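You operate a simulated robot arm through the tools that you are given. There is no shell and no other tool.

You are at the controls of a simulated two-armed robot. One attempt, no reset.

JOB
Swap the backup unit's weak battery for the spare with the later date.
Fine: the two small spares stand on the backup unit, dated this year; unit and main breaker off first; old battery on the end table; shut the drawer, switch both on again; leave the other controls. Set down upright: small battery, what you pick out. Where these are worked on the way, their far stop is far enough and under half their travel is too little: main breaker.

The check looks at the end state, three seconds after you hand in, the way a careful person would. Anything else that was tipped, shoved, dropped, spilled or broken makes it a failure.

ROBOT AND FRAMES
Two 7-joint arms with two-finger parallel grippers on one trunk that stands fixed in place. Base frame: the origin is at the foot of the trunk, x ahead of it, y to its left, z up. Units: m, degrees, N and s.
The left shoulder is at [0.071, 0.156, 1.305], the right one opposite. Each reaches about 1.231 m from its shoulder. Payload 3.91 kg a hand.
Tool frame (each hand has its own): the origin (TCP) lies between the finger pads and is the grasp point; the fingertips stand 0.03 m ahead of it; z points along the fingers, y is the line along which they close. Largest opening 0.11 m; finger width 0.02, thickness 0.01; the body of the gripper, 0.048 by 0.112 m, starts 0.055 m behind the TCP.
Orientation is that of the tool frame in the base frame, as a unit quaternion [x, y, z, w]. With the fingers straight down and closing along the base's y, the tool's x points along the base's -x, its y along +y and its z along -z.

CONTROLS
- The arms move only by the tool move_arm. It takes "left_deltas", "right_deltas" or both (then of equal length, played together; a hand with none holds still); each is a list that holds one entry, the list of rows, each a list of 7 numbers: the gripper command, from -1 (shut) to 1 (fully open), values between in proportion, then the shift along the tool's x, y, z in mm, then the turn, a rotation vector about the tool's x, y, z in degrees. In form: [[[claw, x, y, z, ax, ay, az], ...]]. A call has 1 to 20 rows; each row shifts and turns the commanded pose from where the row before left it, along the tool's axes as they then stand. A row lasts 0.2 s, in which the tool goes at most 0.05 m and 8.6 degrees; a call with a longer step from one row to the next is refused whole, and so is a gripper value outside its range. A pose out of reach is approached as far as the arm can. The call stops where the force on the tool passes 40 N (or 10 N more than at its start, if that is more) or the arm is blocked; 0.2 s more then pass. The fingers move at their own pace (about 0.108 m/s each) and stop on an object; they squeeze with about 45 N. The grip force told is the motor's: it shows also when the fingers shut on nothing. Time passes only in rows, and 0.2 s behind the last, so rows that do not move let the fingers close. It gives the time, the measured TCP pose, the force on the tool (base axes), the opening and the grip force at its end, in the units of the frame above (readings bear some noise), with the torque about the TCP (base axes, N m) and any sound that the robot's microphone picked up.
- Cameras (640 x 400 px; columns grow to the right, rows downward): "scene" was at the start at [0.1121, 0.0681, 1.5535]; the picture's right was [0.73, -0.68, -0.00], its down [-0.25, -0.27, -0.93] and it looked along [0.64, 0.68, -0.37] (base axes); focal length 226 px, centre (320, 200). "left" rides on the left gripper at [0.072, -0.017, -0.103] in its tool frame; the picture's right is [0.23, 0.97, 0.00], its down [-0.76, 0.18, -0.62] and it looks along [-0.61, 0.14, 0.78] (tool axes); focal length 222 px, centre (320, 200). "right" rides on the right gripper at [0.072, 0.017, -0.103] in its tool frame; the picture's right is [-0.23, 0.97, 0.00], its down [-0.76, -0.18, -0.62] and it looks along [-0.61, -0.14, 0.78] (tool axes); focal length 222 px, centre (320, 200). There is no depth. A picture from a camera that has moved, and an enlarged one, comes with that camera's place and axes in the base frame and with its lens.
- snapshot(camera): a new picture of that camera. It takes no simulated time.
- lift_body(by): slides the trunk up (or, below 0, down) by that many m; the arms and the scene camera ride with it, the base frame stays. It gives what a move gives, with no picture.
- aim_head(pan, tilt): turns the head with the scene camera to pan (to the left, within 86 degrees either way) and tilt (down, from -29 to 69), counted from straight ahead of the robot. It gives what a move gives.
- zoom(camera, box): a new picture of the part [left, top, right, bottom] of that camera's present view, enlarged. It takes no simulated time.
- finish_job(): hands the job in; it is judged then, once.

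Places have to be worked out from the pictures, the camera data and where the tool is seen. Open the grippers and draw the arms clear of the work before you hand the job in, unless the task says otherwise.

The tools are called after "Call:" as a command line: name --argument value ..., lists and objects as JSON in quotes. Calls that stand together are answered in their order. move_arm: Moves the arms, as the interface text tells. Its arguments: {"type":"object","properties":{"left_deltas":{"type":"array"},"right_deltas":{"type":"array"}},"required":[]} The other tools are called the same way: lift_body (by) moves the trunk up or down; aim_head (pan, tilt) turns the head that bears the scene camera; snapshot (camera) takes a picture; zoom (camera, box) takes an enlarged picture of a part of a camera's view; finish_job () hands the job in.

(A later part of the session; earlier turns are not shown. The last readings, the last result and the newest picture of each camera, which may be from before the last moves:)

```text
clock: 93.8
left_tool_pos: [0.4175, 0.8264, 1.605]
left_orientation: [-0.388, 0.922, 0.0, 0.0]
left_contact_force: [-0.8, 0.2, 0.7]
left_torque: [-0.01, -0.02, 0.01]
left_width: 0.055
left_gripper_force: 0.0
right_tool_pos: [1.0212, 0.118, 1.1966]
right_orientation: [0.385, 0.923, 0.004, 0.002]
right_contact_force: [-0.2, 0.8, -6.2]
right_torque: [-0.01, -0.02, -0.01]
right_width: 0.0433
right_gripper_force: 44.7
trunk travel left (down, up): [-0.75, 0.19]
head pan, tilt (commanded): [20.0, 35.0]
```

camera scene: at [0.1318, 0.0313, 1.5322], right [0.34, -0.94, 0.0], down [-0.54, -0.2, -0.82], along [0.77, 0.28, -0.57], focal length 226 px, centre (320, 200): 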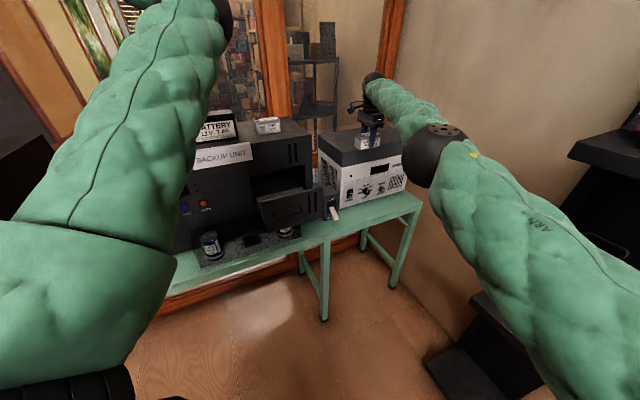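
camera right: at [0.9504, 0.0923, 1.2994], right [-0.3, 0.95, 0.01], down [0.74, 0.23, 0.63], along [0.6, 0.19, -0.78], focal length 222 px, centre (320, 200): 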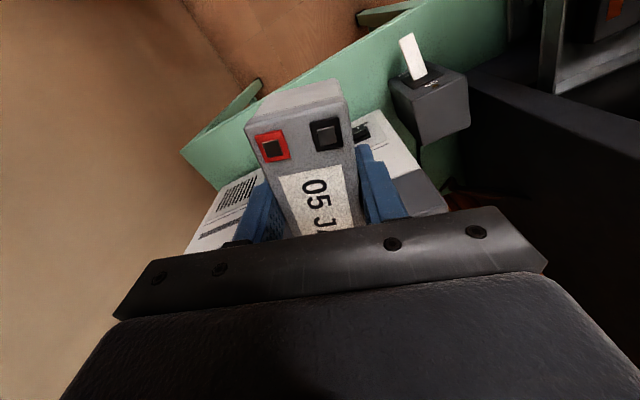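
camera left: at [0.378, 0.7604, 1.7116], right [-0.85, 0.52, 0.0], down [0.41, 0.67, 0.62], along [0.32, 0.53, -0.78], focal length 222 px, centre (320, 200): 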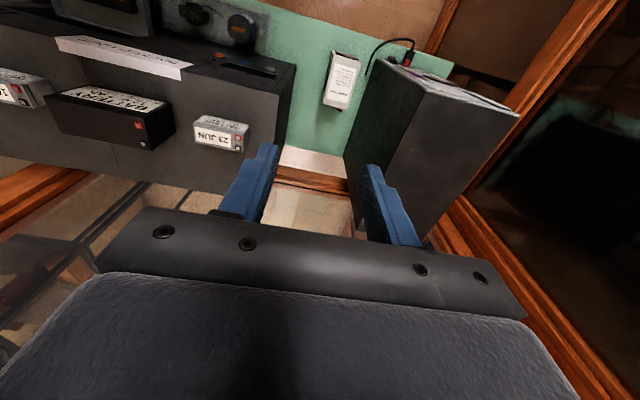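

Orientation restored at (1.02, 0.12). Now I'll lower the trunk by 0.25 m so the battery comes down toward the bench with the arm in a comfortable reach.

Call:
lift_body --by -0.25

Call:
snapshot --camera "right"

Call:
snapshot --camera "scene"

Call:
snapshot --camera "left"

```text
clock: 96.4
left_tool_pos: [0.418, 0.8268, 1.3578]
left_orientation: [-0.388, 0.922, 0.0, 0.0]
left_contact_force: [-0.3, 0.1, 0.4]
left_torque: [-0.03, 0.0, -0.02]
left_width: 0.0549
left_gripper_force: 0.1
right_tool_pos: [1.0208, 0.119, 0.9476]
right_orientation: [0.384, 0.924, 0.002, 0.003]
right_contact_force: [0.2, 0.9, -5.0]
right_torque: [0.02, 0.0, 0.0]
right_width: 0.0434
right_gripper_force: 45.1
trunk travel left (down, up): [-0.5, 0.44]
head pan, tilt (commanded): [20.0, 35.0]
```

```text
taken
camera right: at [0.9787, 0.1819, 1.0517], right [0.85, 0.53, 0.01], down [0.41, -0.67, 0.62], along [0.33, -0.53, -0.78], focal length 222 px, centre (320, 200)
```

right: 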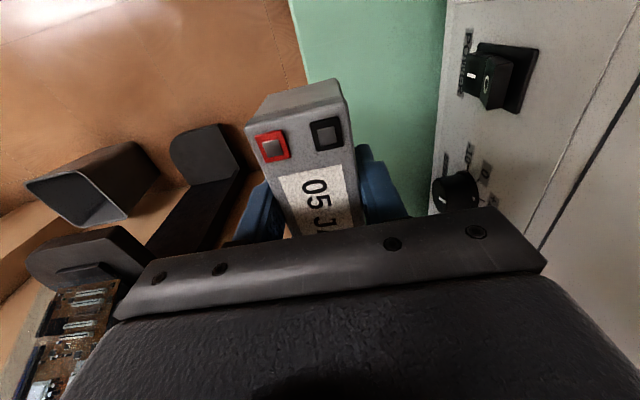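

```text
taken
camera scene: at [0.1315, 0.0307, 1.2823], right [0.34, -0.94, 0.0], down [-0.54, -0.2, -0.82], along [0.77, 0.28, -0.57], focal length 226 px, centre (320, 200)
```

scene: 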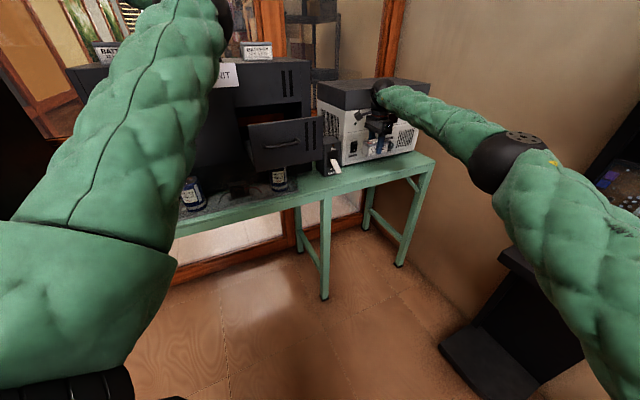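

```text
taken
camera left: at [0.3775, 0.7629, 1.4602], right [-0.85, 0.52, 0.0], down [0.41, 0.67, 0.62], along [0.32, 0.53, -0.78], focal length 222 px, centre (320, 200)
```

left: 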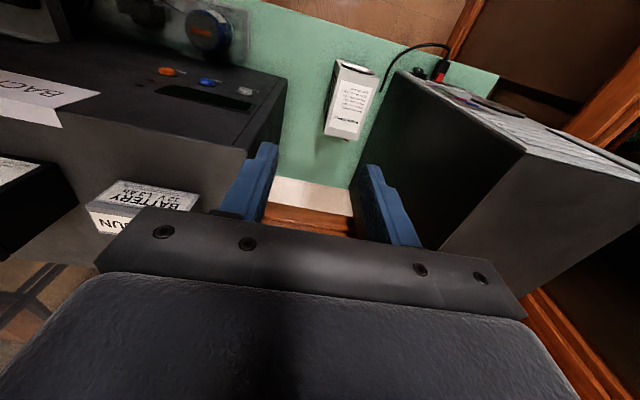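

The strip between bench edge (D≈0.797) and stabilizer front (≈0.927) is clear. I'll shift the battery 3 cm inward over the strip and descend to just above the bench.

Call:
move_arm --right_deltas '[[[-1, 0, 15, 0, 0, 0, 0], [-1, 0, 14, 0, 0, 0, 0], [-1, 0, 0, 20, 0, 0, 0], [-1, 0, 0, 20, 0, 0, 0], [-1, 0, 0, 20, 0, 0, 0], [-1, 0, 0, 12, 0, 0, 0], [-1, 0, 0, 0, 0, 0, 0]]]'

Call:
snapshot --camera "right"

Call:
zoom --camera "scene" --box '[300, 70, 440, 210]'

```text
clock: 98.0
left_tool_pos: [0.4163, 0.8265, 1.3558]
left_orientation: [-0.387, 0.922, 0.0, 0.0]
left_contact_force: [0.3, -0.5, 0.6]
left_torque: [0.01, -0.04, -0.05]
left_width: 0.0553
left_gripper_force: 0.1
right_tool_pos: [1.0387, 0.1368, 0.8749]
right_orientation: [0.383, 0.924, 0.004, 0.003]
right_contact_force: [0.1, 0.7, -5.1]
right_torque: [0.04, 0.01, -0.02]
right_width: 0.0434
right_gripper_force: 45.2
right hand out of reach, approached as far as the arm can: row 2
trunk travel left (down, up): [-0.5, 0.44]
head pan, tilt (commanded): [20.0, 35.0]
```

```text
taken
camera right: at [0.9973, 0.2012, 0.9791], right [0.85, 0.53, 0.01], down [0.41, -0.67, 0.62], along [0.33, -0.53, -0.78], focal length 222 px, centre (320, 200)
```

right: 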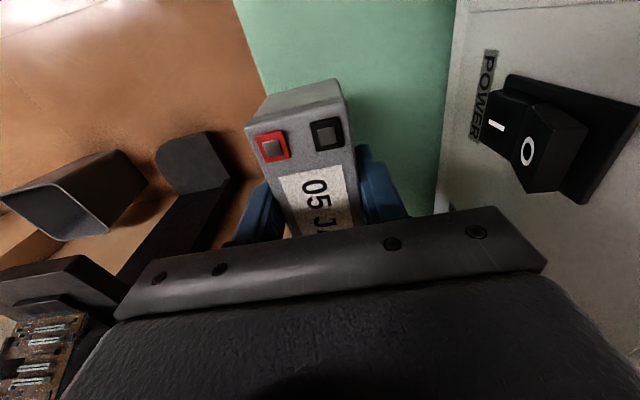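

```text
2.86 times, centred on (370, 140) of scene
camera zoom: at [0.1315, 0.0306, 1.2822], right [0.34, -0.94, 0.0], down [-0.54, -0.2, -0.82], along [0.77, 0.28, -0.57], focal length 644 px, centre (177, 371)
```

zoom: 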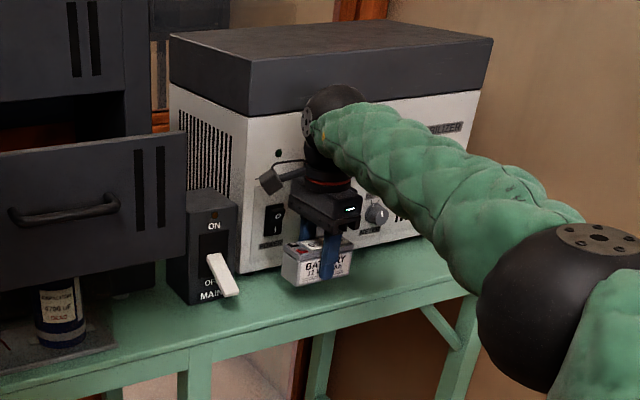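

The picture shows the battery just above the strip, with the camera stalk clear of the breaker. I'll nudge it 8 mm further in from the edge and lower slowly until the bench takes the weight.

Call:
move_arm --right_deltas '[[[-1, 8, 0, 3, 0, 0, 0], [-1, 0, 8, 3, 0, 0, 0], [-1, 0, 0, 4, 0, 0, 0], [-1, 0, 0, 3, 0, 0, 0], [-1, 0, 0, 3, 0, 0, 0], [-1, 0, 0, 3, 0, 0, 0]]]'

Call:
zoom --camera "scene" --box '[330, 120, 430, 200]'

```text
clock: 99.4
left_tool_pos: [0.4181, 0.8266, 1.3564]
left_orientation: [-0.388, 0.922, 0.0, 0.0]
left_contact_force: [-0.1, 0.2, 0.6]
left_torque: [0.02, 0.0, -0.01]
left_width: 0.0549
left_gripper_force: 0.1
right_tool_pos: [1.0388, 0.149, 0.8545]
right_orientation: [0.384, 0.923, 0.003, 0.002]
right_contact_force: [0.8, -0.4, -5.3]
right_torque: [0.01, 0.0, -0.02]
right_width: 0.0436
right_gripper_force: 45.9
trunk travel left (down, up): [-0.5, 0.44]
head pan, tilt (commanded): [20.0, 35.0]
```

```text
5.00 times, centred on (380, 160) of scene
camera zoom: at [0.1317, 0.0307, 1.2822], right [0.34, -0.94, 0.0], down [-0.54, -0.2, -0.82], along [0.77, 0.28, -0.57], focal length 1128 px, centre (20, 400)
```

zoom: 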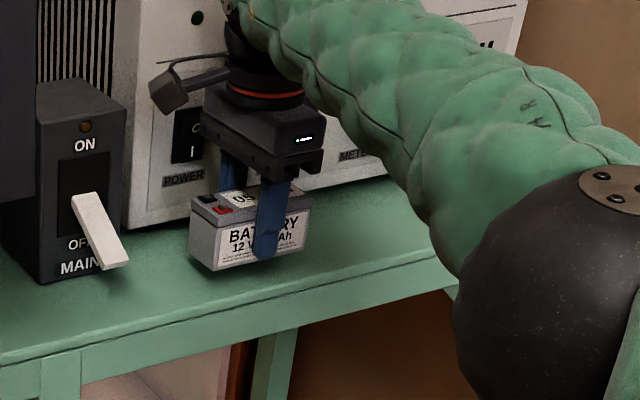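

It's hovering just above the top. I'll continue lowering in 2 mm steps and watch the vertical force.

Call:
move_arm --right_deltas '[[[-1, 0, 0, 2, 0, 0, 0], [-1, 0, 0, 2, 0, 0, 0], [-1, 0, 0, 2, 0, 0, 0], [-1, 0, 0, 0, 0, 0, 0]]]'

Call:
zoom --camera "scene" --box '[350, 145, 400, 185]'

```text
clock: 100.4
left_tool_pos: [0.4178, 0.826, 1.3572]
left_orientation: [-0.388, 0.922, 0.0, 0.0]
left_contact_force: [0.0, 0.8, 0.3]
left_torque: [-0.04, 0.0, -0.04]
left_width: 0.0548
left_gripper_force: 0.2
right_tool_pos: [1.038, 0.1501, 0.8493]
right_orientation: [0.383, 0.924, 0.003, 0.002]
right_contact_force: [-0.5, 0.0, -5.4]
right_torque: [0.02, 0.0, -0.02]
right_width: 0.0435
right_gripper_force: 45.0
trunk travel left (down, up): [-0.5, 0.44]
head pan, tilt (commanded): [20.0, 35.0]
```

```text
10.00 times, centred on (375, 165) of scene
camera zoom: at [0.1317, 0.0308, 1.2822], right [0.34, -0.94, 0.0], down [-0.54, -0.2, -0.82], along [0.77, 0.28, -0.57], focal length 2255 px, centre (-230, 550)
```

zoom: 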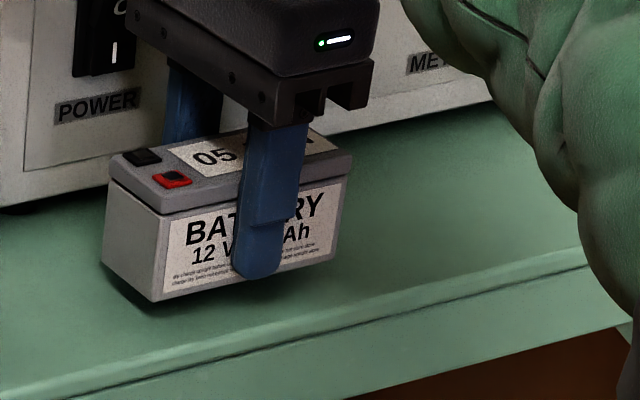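

Still carrying the weight, with only a small gap left. A few more 2 mm steps.

Call:
move_arm --right_deltas '[[[-1, 0, 0, 2, 0, 0, 0], [-1, 0, 0, 2, 0, 0, 0], [-1, 0, 0, 0, 0, 0, 0]]]'

Call:
zoom --camera "scene" --box '[350, 145, 400, 185]'

```text
clock: 101.2
left_tool_pos: [0.4177, 0.8273, 1.3551]
left_orientation: [-0.387, 0.922, -0.001, -0.001]
left_contact_force: [0.1, 1.0, 0.7]
left_torque: [-0.01, 0.0, -0.03]
left_width: 0.0548
left_gripper_force: 0.0
right_tool_pos: [1.0368, 0.1493, 0.8456]
right_orientation: [0.384, 0.923, 0.003, 0.002]
right_contact_force: [-0.8, -1.0, -6.0]
right_torque: [-0.03, -0.01, 0.02]
right_width: 0.0432
right_gripper_force: 44.4
trunk travel left (down, up): [-0.5, 0.44]
head pan, tilt (commanded): [20.0, 35.0]
```

```text
10.00 times, centred on (375, 165) of scene
camera zoom: at [0.1314, 0.0314, 1.2822], right [0.34, -0.94, 0.0], down [-0.54, -0.2, -0.82], along [0.77, 0.28, -0.57], focal length 2255 px, centre (-230, 550)
```

zoom: 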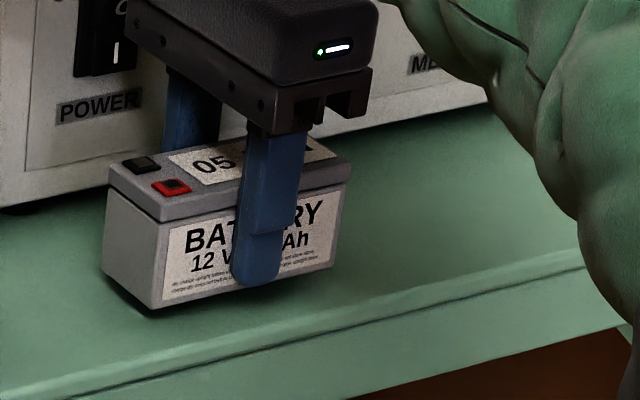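

The contact shadow is nearly closed but the weight is still on the hand. I'll continue in 2 mm steps.

Call:
move_arm --right_deltas '[[[-1, 0, 0, 2, 0, 0, 0], [-1, 0, 0, 2, 0, 0, 0], [-1, 0, 0, 0, 0, 0, 0]]]'

Call:
zoom --camera "scene" --box '[350, 145, 400, 185]'

```text
clock: 102.0
left_tool_pos: [0.4179, 0.827, 1.3559]
left_orientation: [-0.388, 0.922, 0.001, 0.0]
left_contact_force: [0.1, -0.6, -0.2]
left_torque: [0.0, -0.01, -0.01]
left_width: 0.0548
left_gripper_force: 0.1
right_tool_pos: [1.0382, 0.1501, 0.8426]
right_orientation: [0.384, 0.924, 0.003, 0.003]
right_contact_force: [0.3, -0.2, -5.5]
right_torque: [0.0, -0.03, 0.01]
right_width: 0.0434
right_gripper_force: 44.0
trunk travel left (down, up): [-0.5, 0.44]
head pan, tilt (commanded): [20.0, 35.0]
```

```text
10.00 times, centred on (375, 165) of scene
camera zoom: at [0.1316, 0.031, 1.2822], right [0.34, -0.94, 0.0], down [-0.54, -0.2, -0.82], along [0.77, 0.28, -0.57], focal length 2255 px, centre (-230, 550)
```

zoom: 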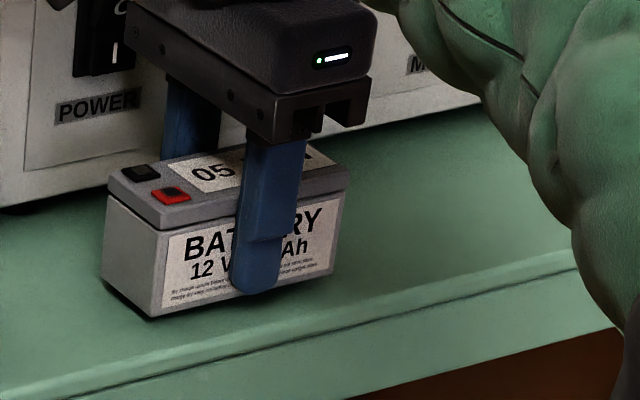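

Still free. Continuing down slowly.

Call:
move_arm --right_deltas '[[[-1, 0, 0, 2, 0, 0, 0], [-1, 0, 0, 2, 0, 0, 0], [-1, 0, 0, 0, 0, 0, 0]]]'

Call:
zoom --camera "scene" --box '[350, 145, 400, 185]'

```text
clock: 102.8
left_tool_pos: [0.4178, 0.8263, 1.357]
left_orientation: [-0.388, 0.922, 0.0, 0.0]
left_contact_force: [0.2, 0.7, -0.7]
left_torque: [0.0, 0.01, -0.01]
left_width: 0.055
left_gripper_force: 0.1
right_tool_pos: [1.0394, 0.1498, 0.8374]
right_orientation: [0.385, 0.923, 0.004, 0.002]
right_contact_force: [0.8, -0.8, -6.5]
right_torque: [0.02, 0.03, -0.02]
right_width: 0.0431
right_gripper_force: 45.1
trunk travel left (down, up): [-0.5, 0.44]
head pan, tilt (commanded): [20.0, 35.0]
```

```text
10.00 times, centred on (375, 165) of scene
camera zoom: at [0.1316, 0.0309, 1.2822], right [0.34, -0.94, 0.0], down [-0.54, -0.2, -0.82], along [0.77, 0.28, -0.57], focal length 2255 px, centre (-230, 550)
```

zoom: 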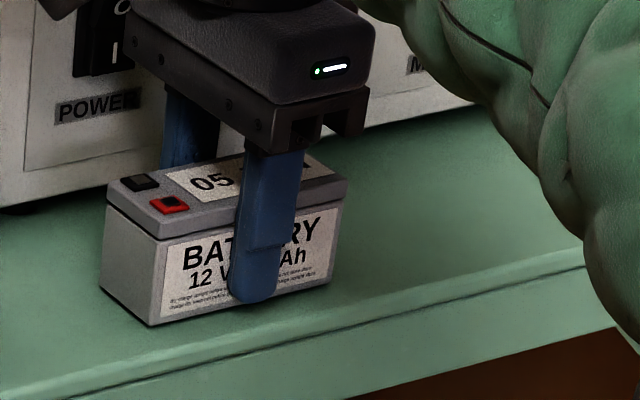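

The gap looks almost gone. Two more small steps.

Call:
move_arm --right_deltas '[[[-1, 0, 0, 1.5, 0, 0, 0], [-1, 0, 0, 1.5, 0, 0, 0], [-1, 0, 0, 0, 0, 0, 0]]]'

Call:
zoom --camera "scene" --box '[350, 145, 400, 185]'

```text
clock: 103.6
left_tool_pos: [0.4161, 0.8264, 1.3575]
left_orientation: [-0.387, 0.922, -0.001, 0.001]
left_contact_force: [0.1, -0.1, -0.5]
left_torque: [-0.02, 0.03, 0.0]
left_width: 0.0549
left_gripper_force: 0.1
right_tool_pos: [1.0388, 0.1497, 0.8374]
right_orientation: [0.383, 0.924, 0.004, 0.003]
right_contact_force: [3.1, -0.7, 10.5]
right_torque: [0.29, 0.63, -0.05]
right_width: 0.0434
right_gripper_force: 44.8
trunk travel left (down, up): [-0.5, 0.44]
head pan, tilt (commanded): [20.0, 35.0]
```

```text
10.00 times, centred on (375, 165) of scene
camera zoom: at [0.1305, 0.0304, 1.2825], right [0.34, -0.94, 0.0], down [-0.54, -0.2, -0.82], along [0.77, 0.28, -0.57], focal length 2255 px, centre (-230, 550)
```

zoom: 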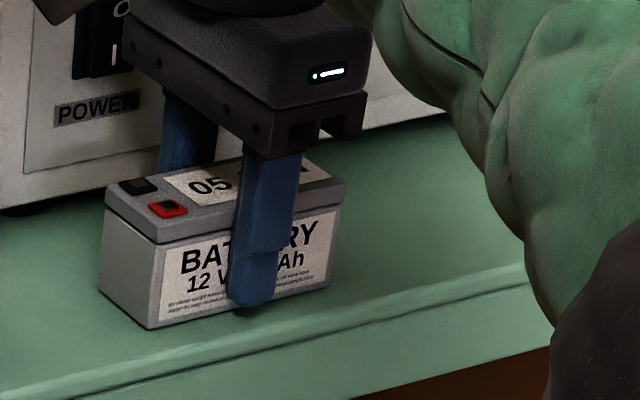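

The bench has taken the weight (force reversed to +10 N). I'll open the fingers and rise straight up.

Call:
move_arm --right_deltas '[[[-0.1, 0, 0, -1.5, 0, 0, 0], [0.15, 0, 0, 0, 0, 0, 0], [0.15, 0, 0, 0, 0, 0, 0], [0.15, 0, 0, -15, 0, 0, 0], [0.15, 0, 0, -25, 0, 0, 0], [0.15, 0, 0, -35, 0, 0, 0], [0.15, 0, 0, -40, 0, 0, 0]]]'

Call:
snapshot --camera "right"

Call:
zoom --camera "scene" --box '[320, 110, 420, 190]'

```text
clock: 105.2
left_tool_pos: [0.4151, 0.8257, 1.3573]
left_orientation: [-0.387, 0.922, 0.001, 0.0]
left_contact_force: [0.0, -0.1, 0.7]
left_torque: [0.0, -0.04, -0.01]
left_width: 0.0548
left_gripper_force: 0.2
right_tool_pos: [1.0349, 0.151, 0.9551]
right_orientation: [0.384, 0.923, 0.004, 0.002]
right_contact_force: [0.5, -0.1, 0.2]
right_torque: [0.01, 0.02, -0.02]
right_width: 0.0636
right_gripper_force: 0.0
trunk travel left (down, up): [-0.5, 0.44]
head pan, tilt (commanded): [20.0, 35.0]
```

```text
taken
camera right: at [0.9928, 0.2127, 1.0587], right [0.85, 0.53, 0.01], down [0.41, -0.67, 0.62], along [0.33, -0.53, -0.78], focal length 222 px, centre (320, 200)
```

right: 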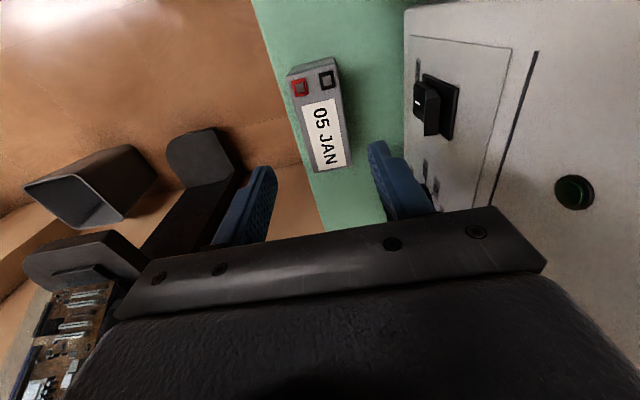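

```text
5.00 times, centred on (370, 150) of scene
camera zoom: at [0.1302, 0.0308, 1.2823], right [0.34, -0.94, 0.0], down [-0.54, -0.2, -0.82], along [0.77, 0.28, -0.57], focal length 1128 px, centre (70, 450)
```

zoom: 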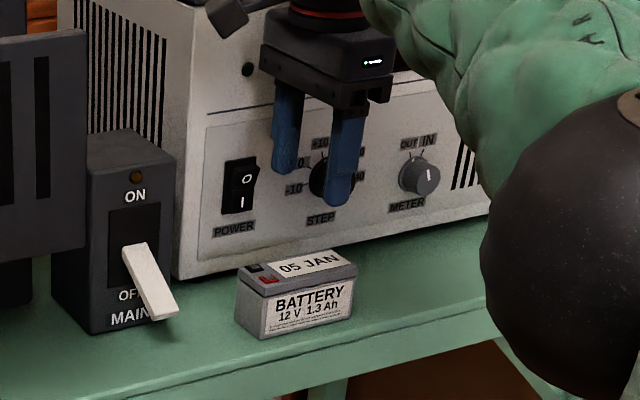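

The old battery stands upright on the bench's right end. I'll raise the trunk back so the right hand lifts clear and can go for the 16 SEP spare.

Call:
lift_body --by 0.33

Call:
aim_head --pan 40 --tilt 35

Call:
snapshot --camera "scene"

```text
clock: 108.5
left_tool_pos: [0.4171, 0.8262, 1.6868]
left_orientation: [-0.387, 0.922, 0.0, 0.0]
left_contact_force: [-0.1, 0.4, -0.5]
left_torque: [-0.01, 0.01, 0.0]
left_width: 0.0551
left_gripper_force: 0.1
right_tool_pos: [1.0355, 0.1503, 1.2837]
right_orientation: [0.384, 0.923, 0.003, 0.003]
right_contact_force: [0.1, 0.1, 0.7]
right_torque: [0.01, -0.01, 0.01]
right_width: 0.0631
right_gripper_force: 0.0
trunk travel left (down, up): [-0.83, 0.11]
head pan, tilt (commanded): [20.0, 35.0]
```

```text
clock: 109.3
left_tool_pos: [0.4167, 0.8254, 1.6867]
left_orientation: [-0.387, 0.922, 0.0, 0.0]
left_contact_force: [0.4, 0.6, 0.4]
left_torque: [0.0, 0.0, -0.02]
left_width: 0.0551
left_gripper_force: 0.2
right_tool_pos: [1.0353, 0.149, 1.2831]
right_orientation: [0.383, 0.924, 0.004, 0.003]
right_contact_force: [0.4, -0.4, 0.6]
right_torque: [0.04, 0.0, 0.01]
right_width: 0.0631
right_gripper_force: 0.0
trunk travel left (down, up): [-0.83, 0.11]
head pan, tilt (commanded): [40.0, 35.0]
```

```text
taken
camera scene: at [0.1161, 0.0572, 1.6123], right [0.64, -0.77, 0.0], down [-0.44, -0.37, -0.82], along [0.63, 0.53, -0.57], focal length 226 px, centre (320, 200)
```

scene: 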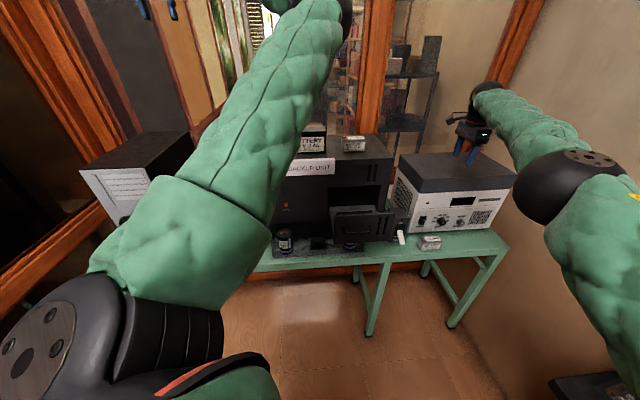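

Trunk is up. I'll zoom on the spares to confirm the dates and locate 16 SEP.

Call:
zoom --camera "scene" --box '[290, 110, 390, 190]'

Call:
zoom --camera "left" --box '[0, 0, 320, 200]'

```text
5.00 times, centred on (340, 150) of scene
camera zoom: at [0.1161, 0.0572, 1.6123], right [0.64, -0.77, 0.0], down [-0.44, -0.37, -0.82], along [0.63, 0.53, -0.57], focal length 1128 px, centre (220, 450)
```

zoom: 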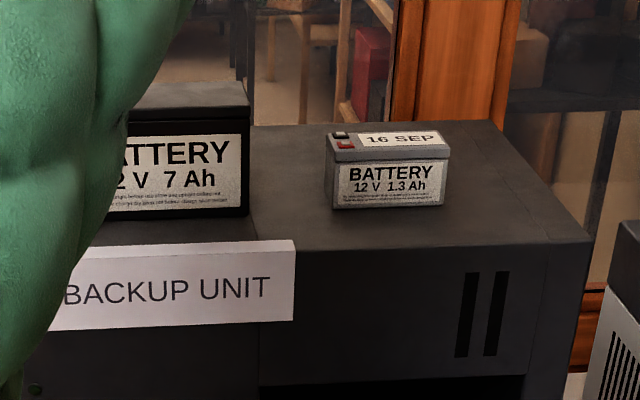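

```text
2.00 times, centred on (160, 100) of left
camera zoom: at [0.3773, 0.7631, 1.7901], right [-0.85, 0.52, 0.0], down [0.41, 0.67, 0.62], along [0.32, 0.53, -0.78], focal length 444 px, centre (640, 400)
```

zoom: 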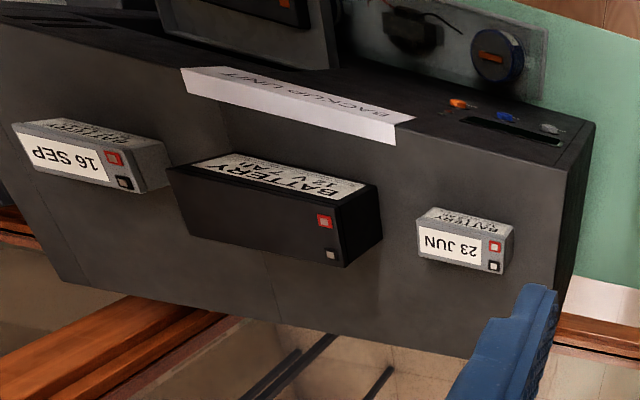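

16 SEP is confirmed as the later date, standing with the same orientation as the old one. It's beyond comfortable reach of the right arm, so I'll use the left: I'll retract the right arm and turn the left hand so it closes front-to-back.

Call:
move_arm --left_deltas '[[[0.3, 0, 0, 0, 0, 0, 8.2], [0.3, 0, 0, 0, 0, 0, 8.2], [0.3, 0, 0, 0, 0, 0, 8.2], [0.3, 0, 0, 0, 0, 0, 8.2], [0.3, 0, 0, 0, 0, 0, 8.2], [0.3, 0, 0, 0, 0, 0, 8.2], [0.3, 0, 0, 0, 0, 0, 8.2], [0.3, 0, 0, 0, 0, 0, 8.2], [0.3, 0, 0, 0, 0, 0, 8.2], [0.3, 0, 0, 0, 0, 0, 8.2], [0.3, 0, 0, 0, 0, 0, 8.5]]]' --right_deltas '[[[0.15, 2.5, -30, -5, 0, 0, 0], [0.15, 2.5, -40, -5, 0, 0, 0], [0.15, 2.5, -42, -5, 0, 0, 0], [0.15, 2.5, -42, -5, 0, 0, 0], [0.15, 2.5, -42, -5, 0, 0, 0], [0.15, 2.5, -42, -5, 0, 0, 0], [0.15, 2.5, -42, -5, 0, 0, 0], [0.15, 2.5, -42, -5, 0, 0, 0], [0.15, 2.5, -42, -5, 0, 0, 0], [0.15, 0, 0, 0, 0, 0, 0], [0.15, 0, 0, 0, 0, 0, 0]]]'

Call:
snapshot --camera "scene"

```text
clock: 111.7
left_tool_pos: [0.4162, 0.8262, 1.6858]
left_orientation: [0.384, 0.923, 0.0, 0.0]
left_contact_force: [1.1, -0.6, -0.7]
left_torque: [0.0, -0.01, -0.02]
left_width: 0.0715
left_gripper_force: 0.1
right_tool_pos: [0.7608, -0.0931, 1.3271]
right_orientation: [0.385, 0.923, 0.003, 0.002]
right_contact_force: [-0.2, -0.5, 0.9]
right_torque: [-0.02, -0.01, -0.01]
right_width: 0.0633
right_gripper_force: 0.0
trunk travel left (down, up): [-0.83, 0.11]
head pan, tilt (commanded): [40.0, 35.0]
```

```text
taken
camera scene: at [0.1159, 0.0567, 1.6123], right [0.64, -0.77, 0.0], down [-0.44, -0.37, -0.82], along [0.63, 0.53, -0.57], focal length 226 px, centre (320, 200)
```

scene: 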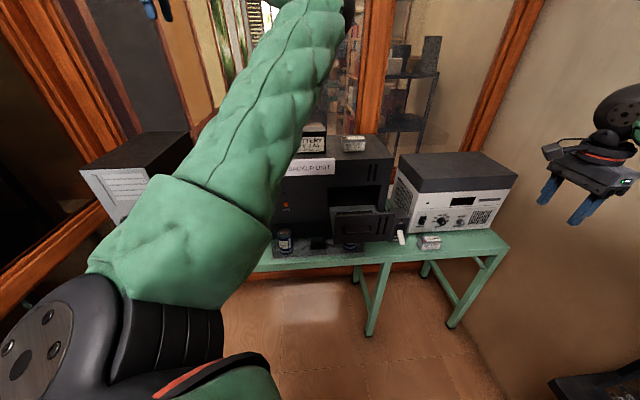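

Both hands are in good states. I'll move the left hand over toward the 16 SEP battery at a safe height, in two stages.

Call:
move_arm --left_deltas '[[[0.3, -39.4, 8.6, 12, 0, 0, 0], [0.3, -39.4, 8.6, 12, 0, 0, 0], [0.3, -39.4, 8.6, 12, 0, 0, 0], [0.3, -39.4, 8.6, 12, 0, 0, 0], [0.3, -39.4, 8.6, 12, 0, 0, 0], [0.3, -39.4, 8.6, 12, 0, 0, 0], [0.3, -39.4, 8.6, 12, 0, 0, 0]]]'

Call:
snapshot --camera "left"

Call:
snapshot --camera "scene"

```text
clock: 113.3
left_tool_pos: [0.6583, 0.672, 1.6014]
left_orientation: [0.382, 0.924, 0.0, -0.001]
left_contact_force: [0.8, 0.1, 0.1]
left_torque: [0.0, -0.04, 0.0]
left_width: 0.0715
left_gripper_force: 0.1
right_tool_pos: [0.7623, -0.0928, 1.3257]
right_orientation: [0.383, 0.924, 0.004, 0.002]
right_contact_force: [-0.2, -1.0, -0.1]
right_torque: [0.0, 0.01, -0.01]
right_width: 0.0633
right_gripper_force: 0.0
trunk travel left (down, up): [-0.83, 0.11]
head pan, tilt (commanded): [40.0, 35.0]
```

```text
taken
camera left: at [0.5942, 0.7116, 1.7054], right [0.53, 0.85, 0.0], down [0.67, -0.41, 0.62], along [0.53, -0.33, -0.78], focal length 222 px, centre (320, 200)
```

left: 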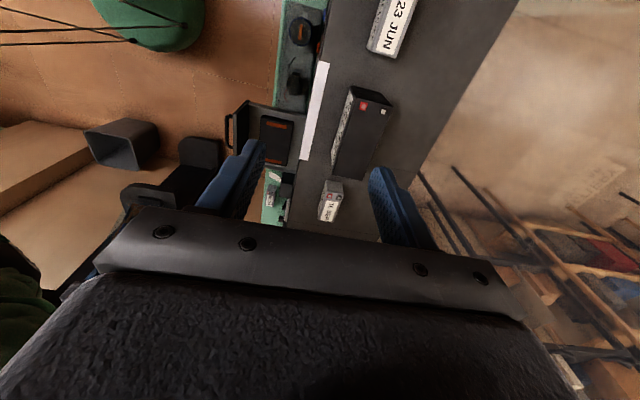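

```text
taken
camera scene: at [0.1179, 0.0556, 1.6122], right [0.64, -0.77, 0.0], down [-0.44, -0.37, -0.82], along [0.63, 0.53, -0.57], focal length 226 px, centre (320, 200)
```

scene: 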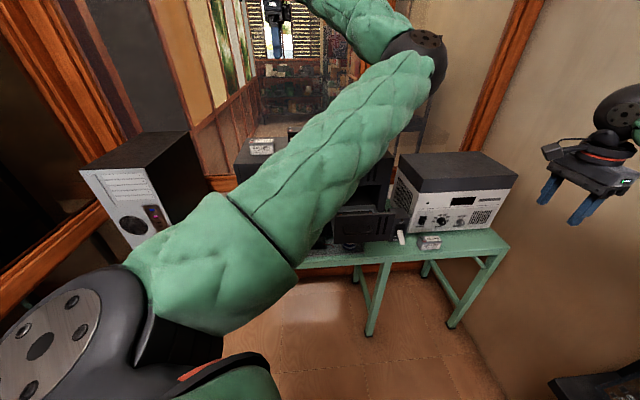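

Good overhead view: the spares, the drawer's empty seat and the old battery on the bench are all visible. I'll continue to above 16 SEP.

Call:
move_arm --left_deltas '[[[0.3, -38.8, 8.2, 16, 0, 0, 0], [0.3, -38.8, 8.2, 16, 0, 0, 0], [0.3, -38.8, 8.2, 16, 0, 0, 0], [0.3, -38.8, 8.2, 16, 0, 0, 0], [0.3, -38.8, 8.2, 16, 0, 0, 0], [0.3, -38.8, 8.2, 16, 0, 0, 0], [0.3, -38.8, 8.2, 16, 0, 0, 0]]]'

Call:
snapshot --camera "left"

Call:
snapshot --camera "scene"

```text
clock: 114.9
left_tool_pos: [0.8893, 0.5209, 1.49]
left_orientation: [0.381, 0.925, 0.0, -0.001]
left_contact_force: [0.9, -0.4, 0.0]
left_torque: [0.02, 0.03, -0.01]
left_width: 0.0717
left_gripper_force: 0.1
right_tool_pos: [0.7611, -0.0919, 1.3257]
right_orientation: [0.383, 0.924, 0.004, 0.002]
right_contact_force: [-0.2, -0.3, 0.0]
right_torque: [0.03, 0.02, -0.02]
right_width: 0.0633
right_gripper_force: 0.1
trunk travel left (down, up): [-0.83, 0.11]
head pan, tilt (commanded): [40.0, 35.0]
```

```text
taken
camera left: at [0.8252, 0.56, 1.5939], right [0.53, 0.85, 0.0], down [0.67, -0.41, 0.62], along [0.53, -0.33, -0.78], focal length 222 px, centre (320, 200)
```

left: 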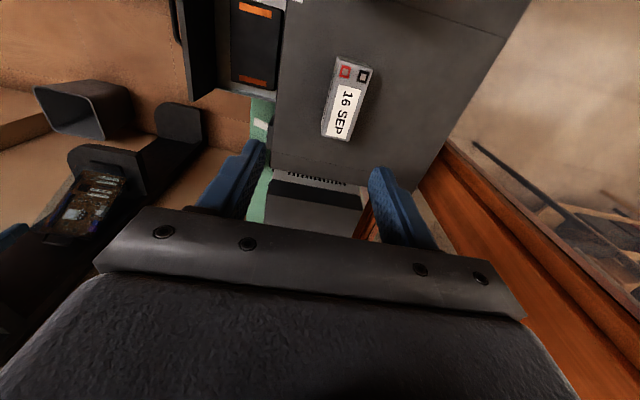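

```text
taken
camera scene: at [0.1174, 0.0559, 1.6122], right [0.64, -0.77, 0.0], down [-0.44, -0.37, -0.82], along [0.63, 0.53, -0.57], focal length 226 px, centre (320, 200)
```

scene: 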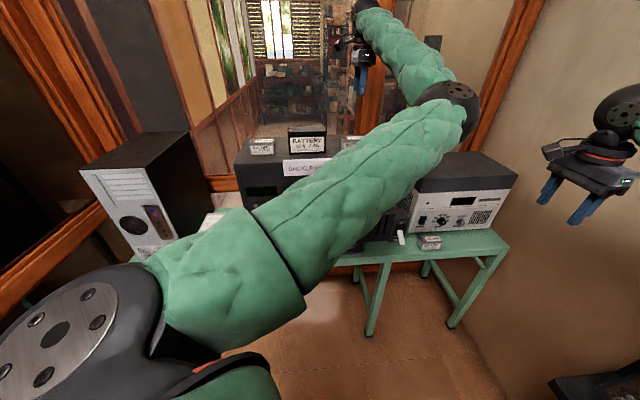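

Call:
zoom --camera "left" --box '[220, 0, 420, 160]'

```text
2.50 times, centred on (320, 80) of left
camera zoom: at [0.8252, 0.56, 1.5939], right [0.53, 0.85, 0.0], down [0.67, -0.41, 0.62], along [0.53, -0.33, -0.78], focal length 555 px, centre (320, 500)
```

zoom: 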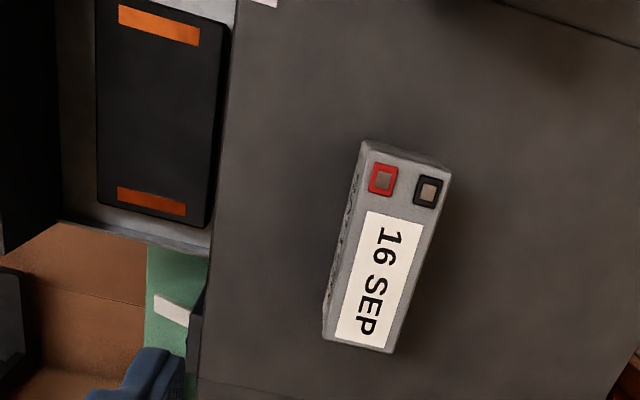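

I measure 16 SEP at center (0.918, 0.543), top z≈1.28, turned about 2° from the bench line. I'll center over it, match its angle and descend partway.

Call:
move_arm --left_deltas '[[[0.3, -4.8, 18, 0, 0, 0, -2.1], [0.3, 0, 18, 0, 0, 0, 0], [0.3, 0, 0, 30, 0, 0, 0], [0.3, 0, 0, 35, 0, 0, 0], [0.3, 0, 0, 35, 0, 0, 0], [0.3, 0, 0, 30, 0, 0, 0], [0.3, 0, 0, 0, 0, 0, 0]]]'

Call:
snapshot --camera "left"

Call:
zoom --camera "scene" --box '[280, 20, 440, 180]'

```text
clock: 116.5
left_tool_pos: [0.9175, 0.5458, 1.3594]
left_orientation: [0.365, 0.931, 0.0, 0.0]
left_contact_force: [-0.1, 0.3, -0.3]
left_torque: [-0.01, 0.02, -0.02]
left_width: 0.0715
left_gripper_force: 0.0
right_tool_pos: [0.7603, -0.092, 1.3268]
right_orientation: [0.383, 0.924, 0.004, 0.003]
right_contact_force: [-0.5, -1.1, 0.2]
right_torque: [0.0, 0.01, -0.04]
right_width: 0.0634
right_gripper_force: 0.0
trunk travel left (down, up): [-0.83, 0.11]
head pan, tilt (commanded): [40.0, 35.0]
```

```text
taken
camera left: at [0.8513, 0.5828, 1.4635], right [0.49, 0.87, 0.0], down [0.68, -0.39, 0.62], along [0.54, -0.31, -0.78], focal length 222 px, centre (320, 200)
```

left: 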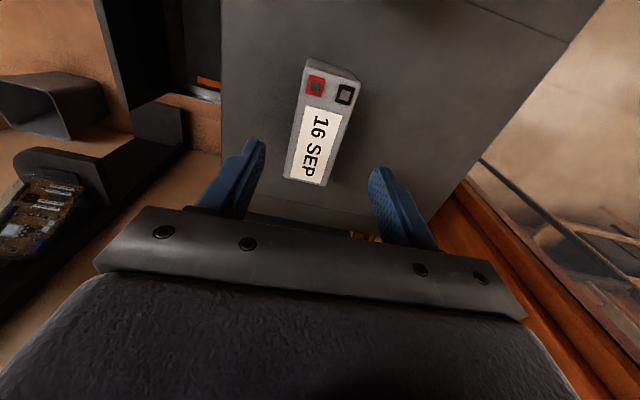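

```text
2.50 times, centred on (360, 100) of scene
camera zoom: at [0.1157, 0.0569, 1.6123], right [0.64, -0.77, 0.0], down [-0.44, -0.37, -0.82], along [0.63, 0.53, -0.57], focal length 564 px, centre (220, 450)
```

zoom: 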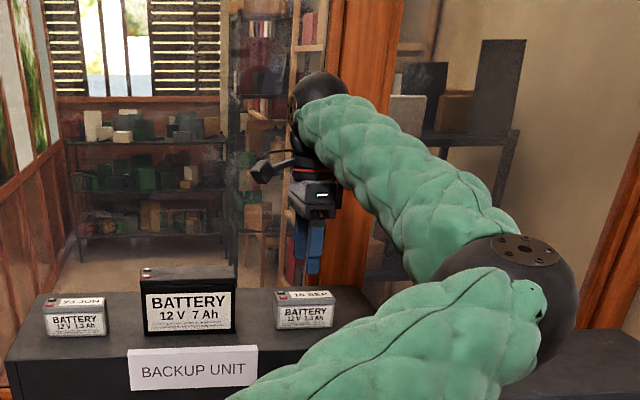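

Alignment checks out (center within a millimetre or two, top z≈1.28). I'll descend to the grasp height and close.

Call:
move_arm --left_deltas '[[[0.3, 0, 0, 30, 0, 0, 0], [0.3, 0, 0, 28, 0, 0, 0], [0.3, 0, 0, 18, 0, 0, 0], [0.3, 0, 0, 13, 0, 0, 0], [0.3, 0, 0, 0, 0, 0, 0]]]'

Call:
zoom --camera "scene" --box '[310, 80, 410, 160]'

Call:
snapshot --camera "left"

```text
clock: 117.7
left_tool_pos: [0.9163, 0.5445, 1.2728]
left_orientation: [0.364, 0.931, -0.001, 0.0]
left_contact_force: [0.0, 0.6, 0.8]
left_torque: [-0.03, -0.01, -0.06]
left_width: 0.0717
left_gripper_force: 0.1
right_tool_pos: [0.7603, -0.0903, 1.3273]
right_orientation: [0.384, 0.924, 0.004, 0.002]
right_contact_force: [0.4, -0.4, 0.1]
right_torque: [-0.02, 0.01, 0.01]
right_width: 0.0631
right_gripper_force: 0.0
trunk travel left (down, up): [-0.83, 0.11]
head pan, tilt (commanded): [40.0, 35.0]
```

```text
5.00 times, centred on (360, 120) of scene
camera zoom: at [0.1158, 0.0568, 1.6123], right [0.64, -0.77, 0.0], down [-0.44, -0.37, -0.82], along [0.63, 0.53, -0.57], focal length 1128 px, centre (120, 600)
```

zoom: 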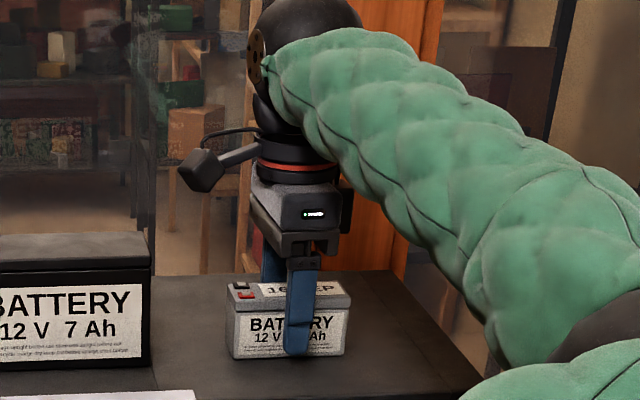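

```text
taken
camera left: at [0.8509, 0.5816, 1.3763], right [0.49, 0.87, 0.0], down [0.68, -0.39, 0.62], along [0.54, -0.31, -0.78], focal length 222 px, centre (320, 200)
```

left: 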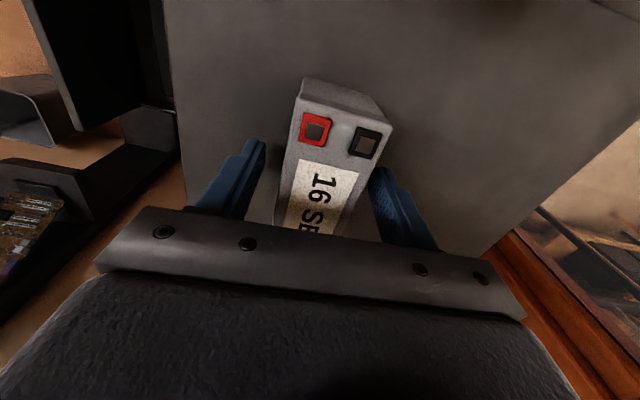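

The fingers straddle the battery evenly. I'll go down another 6 mm and close.

Call:
move_arm --left_deltas '[[[0.3, 0, 0, 3, 0, 0, 0], [0.3, 0, 0, 3, 0, 0, 0], [-1, 0, 0, 0, 0, 0, 0], [-1, 0, 0, 0, 0, 0, 0], [-1, 0, 0, 0, 0, 0, 0]]]'

Call:
snapshot --camera "left"

```text
clock: 118.9
left_tool_pos: [0.9165, 0.5469, 1.2673]
left_orientation: [0.364, 0.931, 0.0, 0.0]
left_contact_force: [-0.4, -0.1, -0.3]
left_torque: [-0.1, -0.12, -0.07]
left_width: 0.0436
left_gripper_force: 44.6
right_tool_pos: [0.7603, -0.0924, 1.3259]
right_orientation: [0.384, 0.923, 0.003, 0.002]
right_contact_force: [-0.4, 0.9, 0.0]
right_torque: [-0.02, 0.03, 0.03]
right_width: 0.0633
right_gripper_force: 0.0
trunk travel left (down, up): [-0.83, 0.11]
head pan, tilt (commanded): [40.0, 35.0]
```

```text
taken
camera left: at [0.8512, 0.5829, 1.3706], right [0.49, 0.87, 0.0], down [0.68, -0.39, 0.62], along [0.54, -0.31, -0.78], focal length 222 px, centre (320, 200)
```

left: 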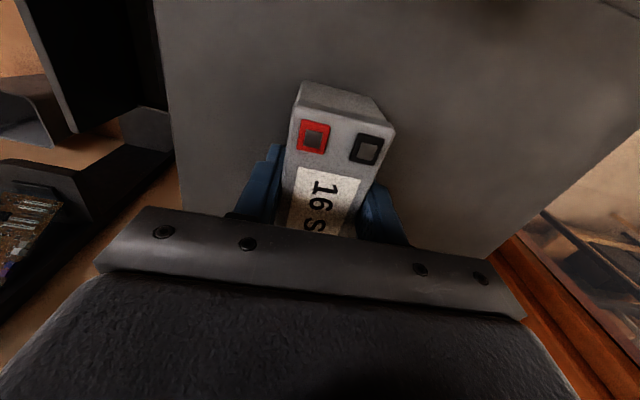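

Gripped (43.6 mm). I'll lift it straight up 8 cm and at the same time move the right arm further right, out of the left elbow's way.

Call:
move_arm --left_deltas '[[[-1, 0, 0, -10, 0, 0, 0], [-1, 0, 0, -15, 0, 0, 0], [-1, 0, 0, -20, 0, 0, 0], [-1, 0, 0, -20, 0, 0, 0], [-1, 0, 0, -15, 0, 0, 0], [-1, 0, 0, 0, 0, 0, 0], [-1, 0, 0, 0, 0, 0, 0], [-1, 0, 0, 0, 0, 0, 0], [-1, 0, 0, 0, 0, 0, 0]]]' --right_deltas '[[[0.15, -18, -32, 0, 0, 0, 0], [0.15, -18, -32, 0, 0, 0, 0], [0.15, -18, -32, 0, 0, 0, 0], [0.15, -18, -32, 0, 0, 0, 0], [0.15, -18, -32, 0, 0, 0, 0], [0.15, -18, -32, 0, 0, 0, 0], [0.15, -18, -32, 0, 0, 0, 0], [0.15, -18, -32, 0, 0, 0, 0], [0.15, 0, 0, 0, 0, 0, 0]]]'

Call:
snapshot --camera "left"

Call:
snapshot --camera "scene"

```text
clock: 120.9
left_tool_pos: [0.9178, 0.547, 1.343]
left_orientation: [0.365, 0.931, -0.001, 0.001]
left_contact_force: [-0.7, 0.3, -6.0]
left_torque: [-0.04, 0.01, -0.01]
left_width: 0.0432
left_gripper_force: 44.8
right_tool_pos: [0.6805, -0.3741, 1.3237]
right_orientation: [0.383, 0.924, 0.004, 0.003]
right_contact_force: [0.1, -0.2, 0.0]
right_torque: [0.01, -0.01, -0.02]
right_width: 0.0632
right_gripper_force: 0.1
trunk travel left (down, up): [-0.83, 0.11]
head pan, tilt (commanded): [40.0, 35.0]
```

```text
taken
camera left: at [0.8516, 0.5833, 1.4476], right [0.49, 0.87, 0.0], down [0.68, -0.39, 0.62], along [0.54, -0.31, -0.78], focal length 222 px, centre (320, 200)
```

left: 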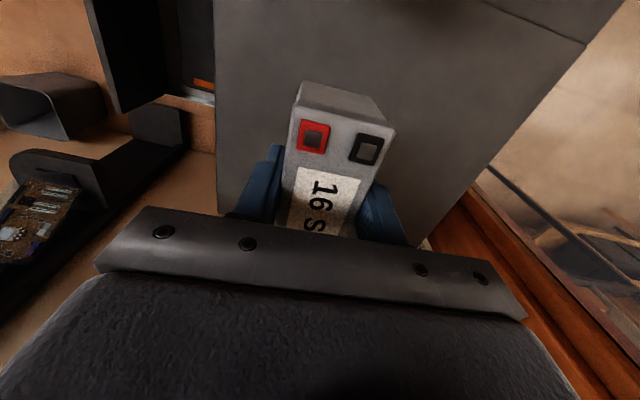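

```text
taken
camera scene: at [0.1176, 0.0583, 1.6121], right [0.64, -0.77, 0.0], down [-0.44, -0.37, -0.82], along [0.63, 0.53, -0.58], focal length 226 px, centre (320, 200)
```

scene: 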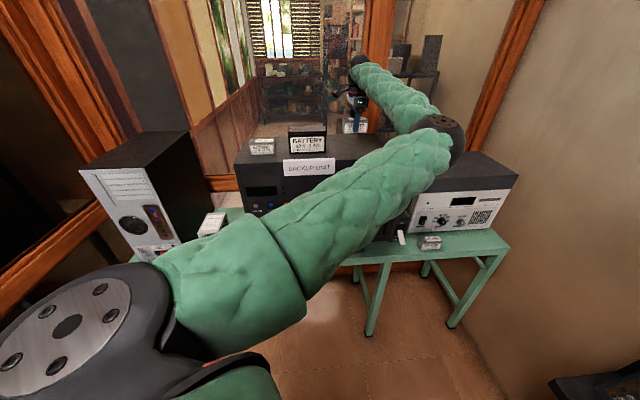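

The spare is lifted cleanly (about 6 N). I'll bring it straight back over the open drawer and square it to the drawer.

Call:
move_arm --left_deltas '[[[-1, 1, -25, 0, 0, 0, 0], [-1, 1, -36, 0, 0, 0, 0], [-1, 1, -36, 0, 0, 0, 0], [-1, 1, -36, 0, 0, 0, 0], [-1, 1, -34, 0, 0, 0, 0], [-1, 0, -20, 0, 0, 0, 2.1], [-1, 0, 0, 0, 0, 0, 0]]]'

Call:
snapshot --camera "left"

Call:
snapshot --camera "scene"

```text
clock: 122.5
left_tool_pos: [0.8117, 0.4467, 1.3452]
left_orientation: [0.381, 0.925, 0.0, -0.001]
left_contact_force: [0.1, 0.4, -6.3]
left_torque: [-0.01, 0.01, 0.0]
left_width: 0.043
left_gripper_force: 44.7
left hand out of reach, approached as far as the arm can: row 5, 6
right_tool_pos: [0.6798, -0.376, 1.3235]
right_orientation: [0.384, 0.923, 0.004, 0.002]
right_contact_force: [0.3, -0.3, -0.8]
right_torque: [0.01, 0.02, -0.02]
right_width: 0.0633
right_gripper_force: 0.1
trunk travel left (down, up): [-0.83, 0.11]
head pan, tilt (commanded): [40.0, 35.0]
```

```text
taken
camera left: at [0.7472, 0.487, 1.4482], right [0.53, 0.85, 0.0], down [0.67, -0.41, 0.62], along [0.53, -0.33, -0.78], focal length 222 px, centre (320, 200)
```

left: 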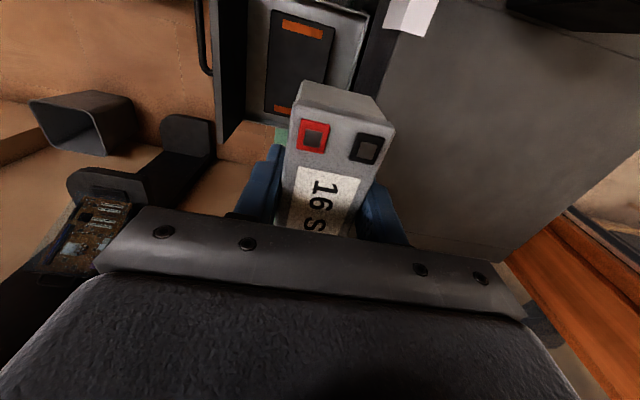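

```text
taken
camera scene: at [0.1172, 0.0568, 1.6121], right [0.64, -0.77, 0.0], down [-0.44, -0.37, -0.82], along [0.63, 0.53, -0.57], focal length 226 px, centre (320, 200)
```

scene: 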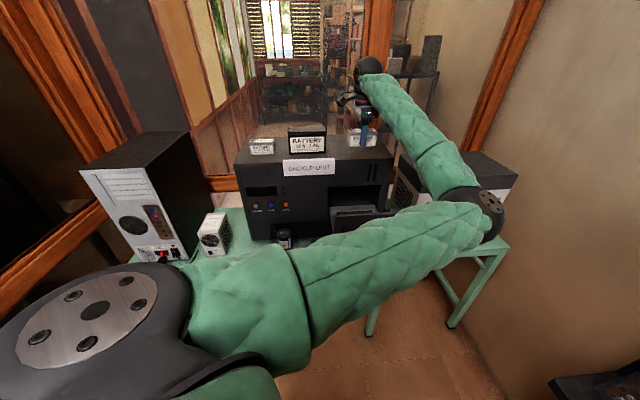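

The left wrist hit a bend limit because the elbow has dropped below it. I'll raise the trunk 10 cm and lower the hand relative to it, which should open that wrist angle.

Call:
lift_body --by 0.1

Call:
move_arm --left_deltas '[[[-1, 0, 0, 20, 0, 0, 0], [-1, 0, 0, 25, 0, 0, 0], [-1, 0, 0, 25, 0, 0, 0], [-1, 0, 0, 25, 0, 0, 0], [-1, 0, 0, 25, 0, 0, 0], [-1, 0, 0, 20, 0, 0, 0], [-1, 0, -20, 0, 0, 0, 0], [-1, 0, -20, 0, 0, 0, 0]]]'

Call:
snapshot --camera "left"

Call:
snapshot --camera "scene"

```text
clock: 123.8
left_tool_pos: [0.8121, 0.4478, 1.4445]
left_orientation: [0.382, 0.924, 0.0, -0.001]
left_contact_force: [-1.3, 0.4, -5.5]
left_torque: [-0.02, 0.02, 0.02]
left_width: 0.0434
left_gripper_force: 45.2
right_tool_pos: [0.6792, -0.3752, 1.4251]
right_orientation: [0.383, 0.924, 0.004, 0.003]
right_contact_force: [0.4, 0.2, 0.5]
right_torque: [0.02, -0.01, -0.01]
right_width: 0.0632
right_gripper_force: 0.0
trunk travel left (down, up): [-0.93, 0.01]
head pan, tilt (commanded): [40.0, 35.0]
```

```text
clock: 125.6
left_tool_pos: [0.797, 0.4371, 1.3031]
left_orientation: [0.382, 0.924, 0.0, -0.001]
left_contact_force: [-0.2, 0.2, -5.4]
left_torque: [0.0, 0.02, 0.0]
left_width: 0.0434
left_gripper_force: 44.8
left hand out of reach, approached as far as the arm can: row 8
right_tool_pos: [0.6799, -0.3741, 1.4247]
right_orientation: [0.384, 0.923, 0.003, 0.003]
right_contact_force: [0.8, 0.6, 0.2]
right_torque: [0.03, -0.04, 0.0]
right_width: 0.0633
right_gripper_force: 0.1
trunk travel left (down, up): [-0.93, 0.01]
head pan, tilt (commanded): [40.0, 35.0]
```

```text
taken
camera left: at [0.7325, 0.476, 1.407], right [0.53, 0.85, 0.0], down [0.67, -0.41, 0.62], along [0.53, -0.33, -0.78], focal length 222 px, centre (320, 200)
```

left: 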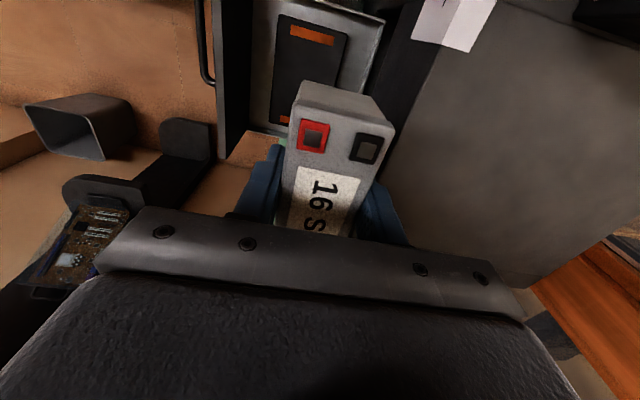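

```text
taken
camera scene: at [0.1166, 0.057, 1.7123], right [0.64, -0.77, 0.0], down [-0.44, -0.37, -0.82], along [0.63, 0.53, -0.57], focal length 226 px, centre (320, 200)
```

scene: 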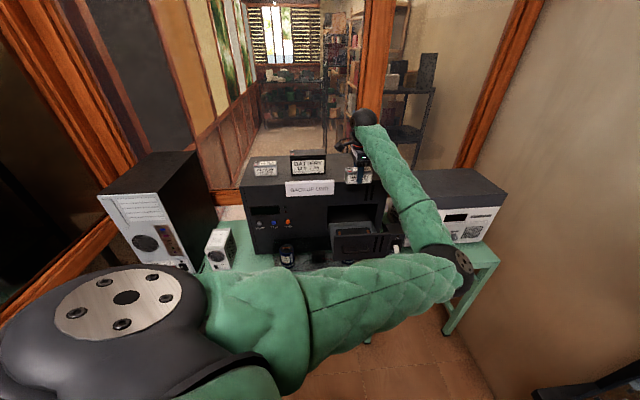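

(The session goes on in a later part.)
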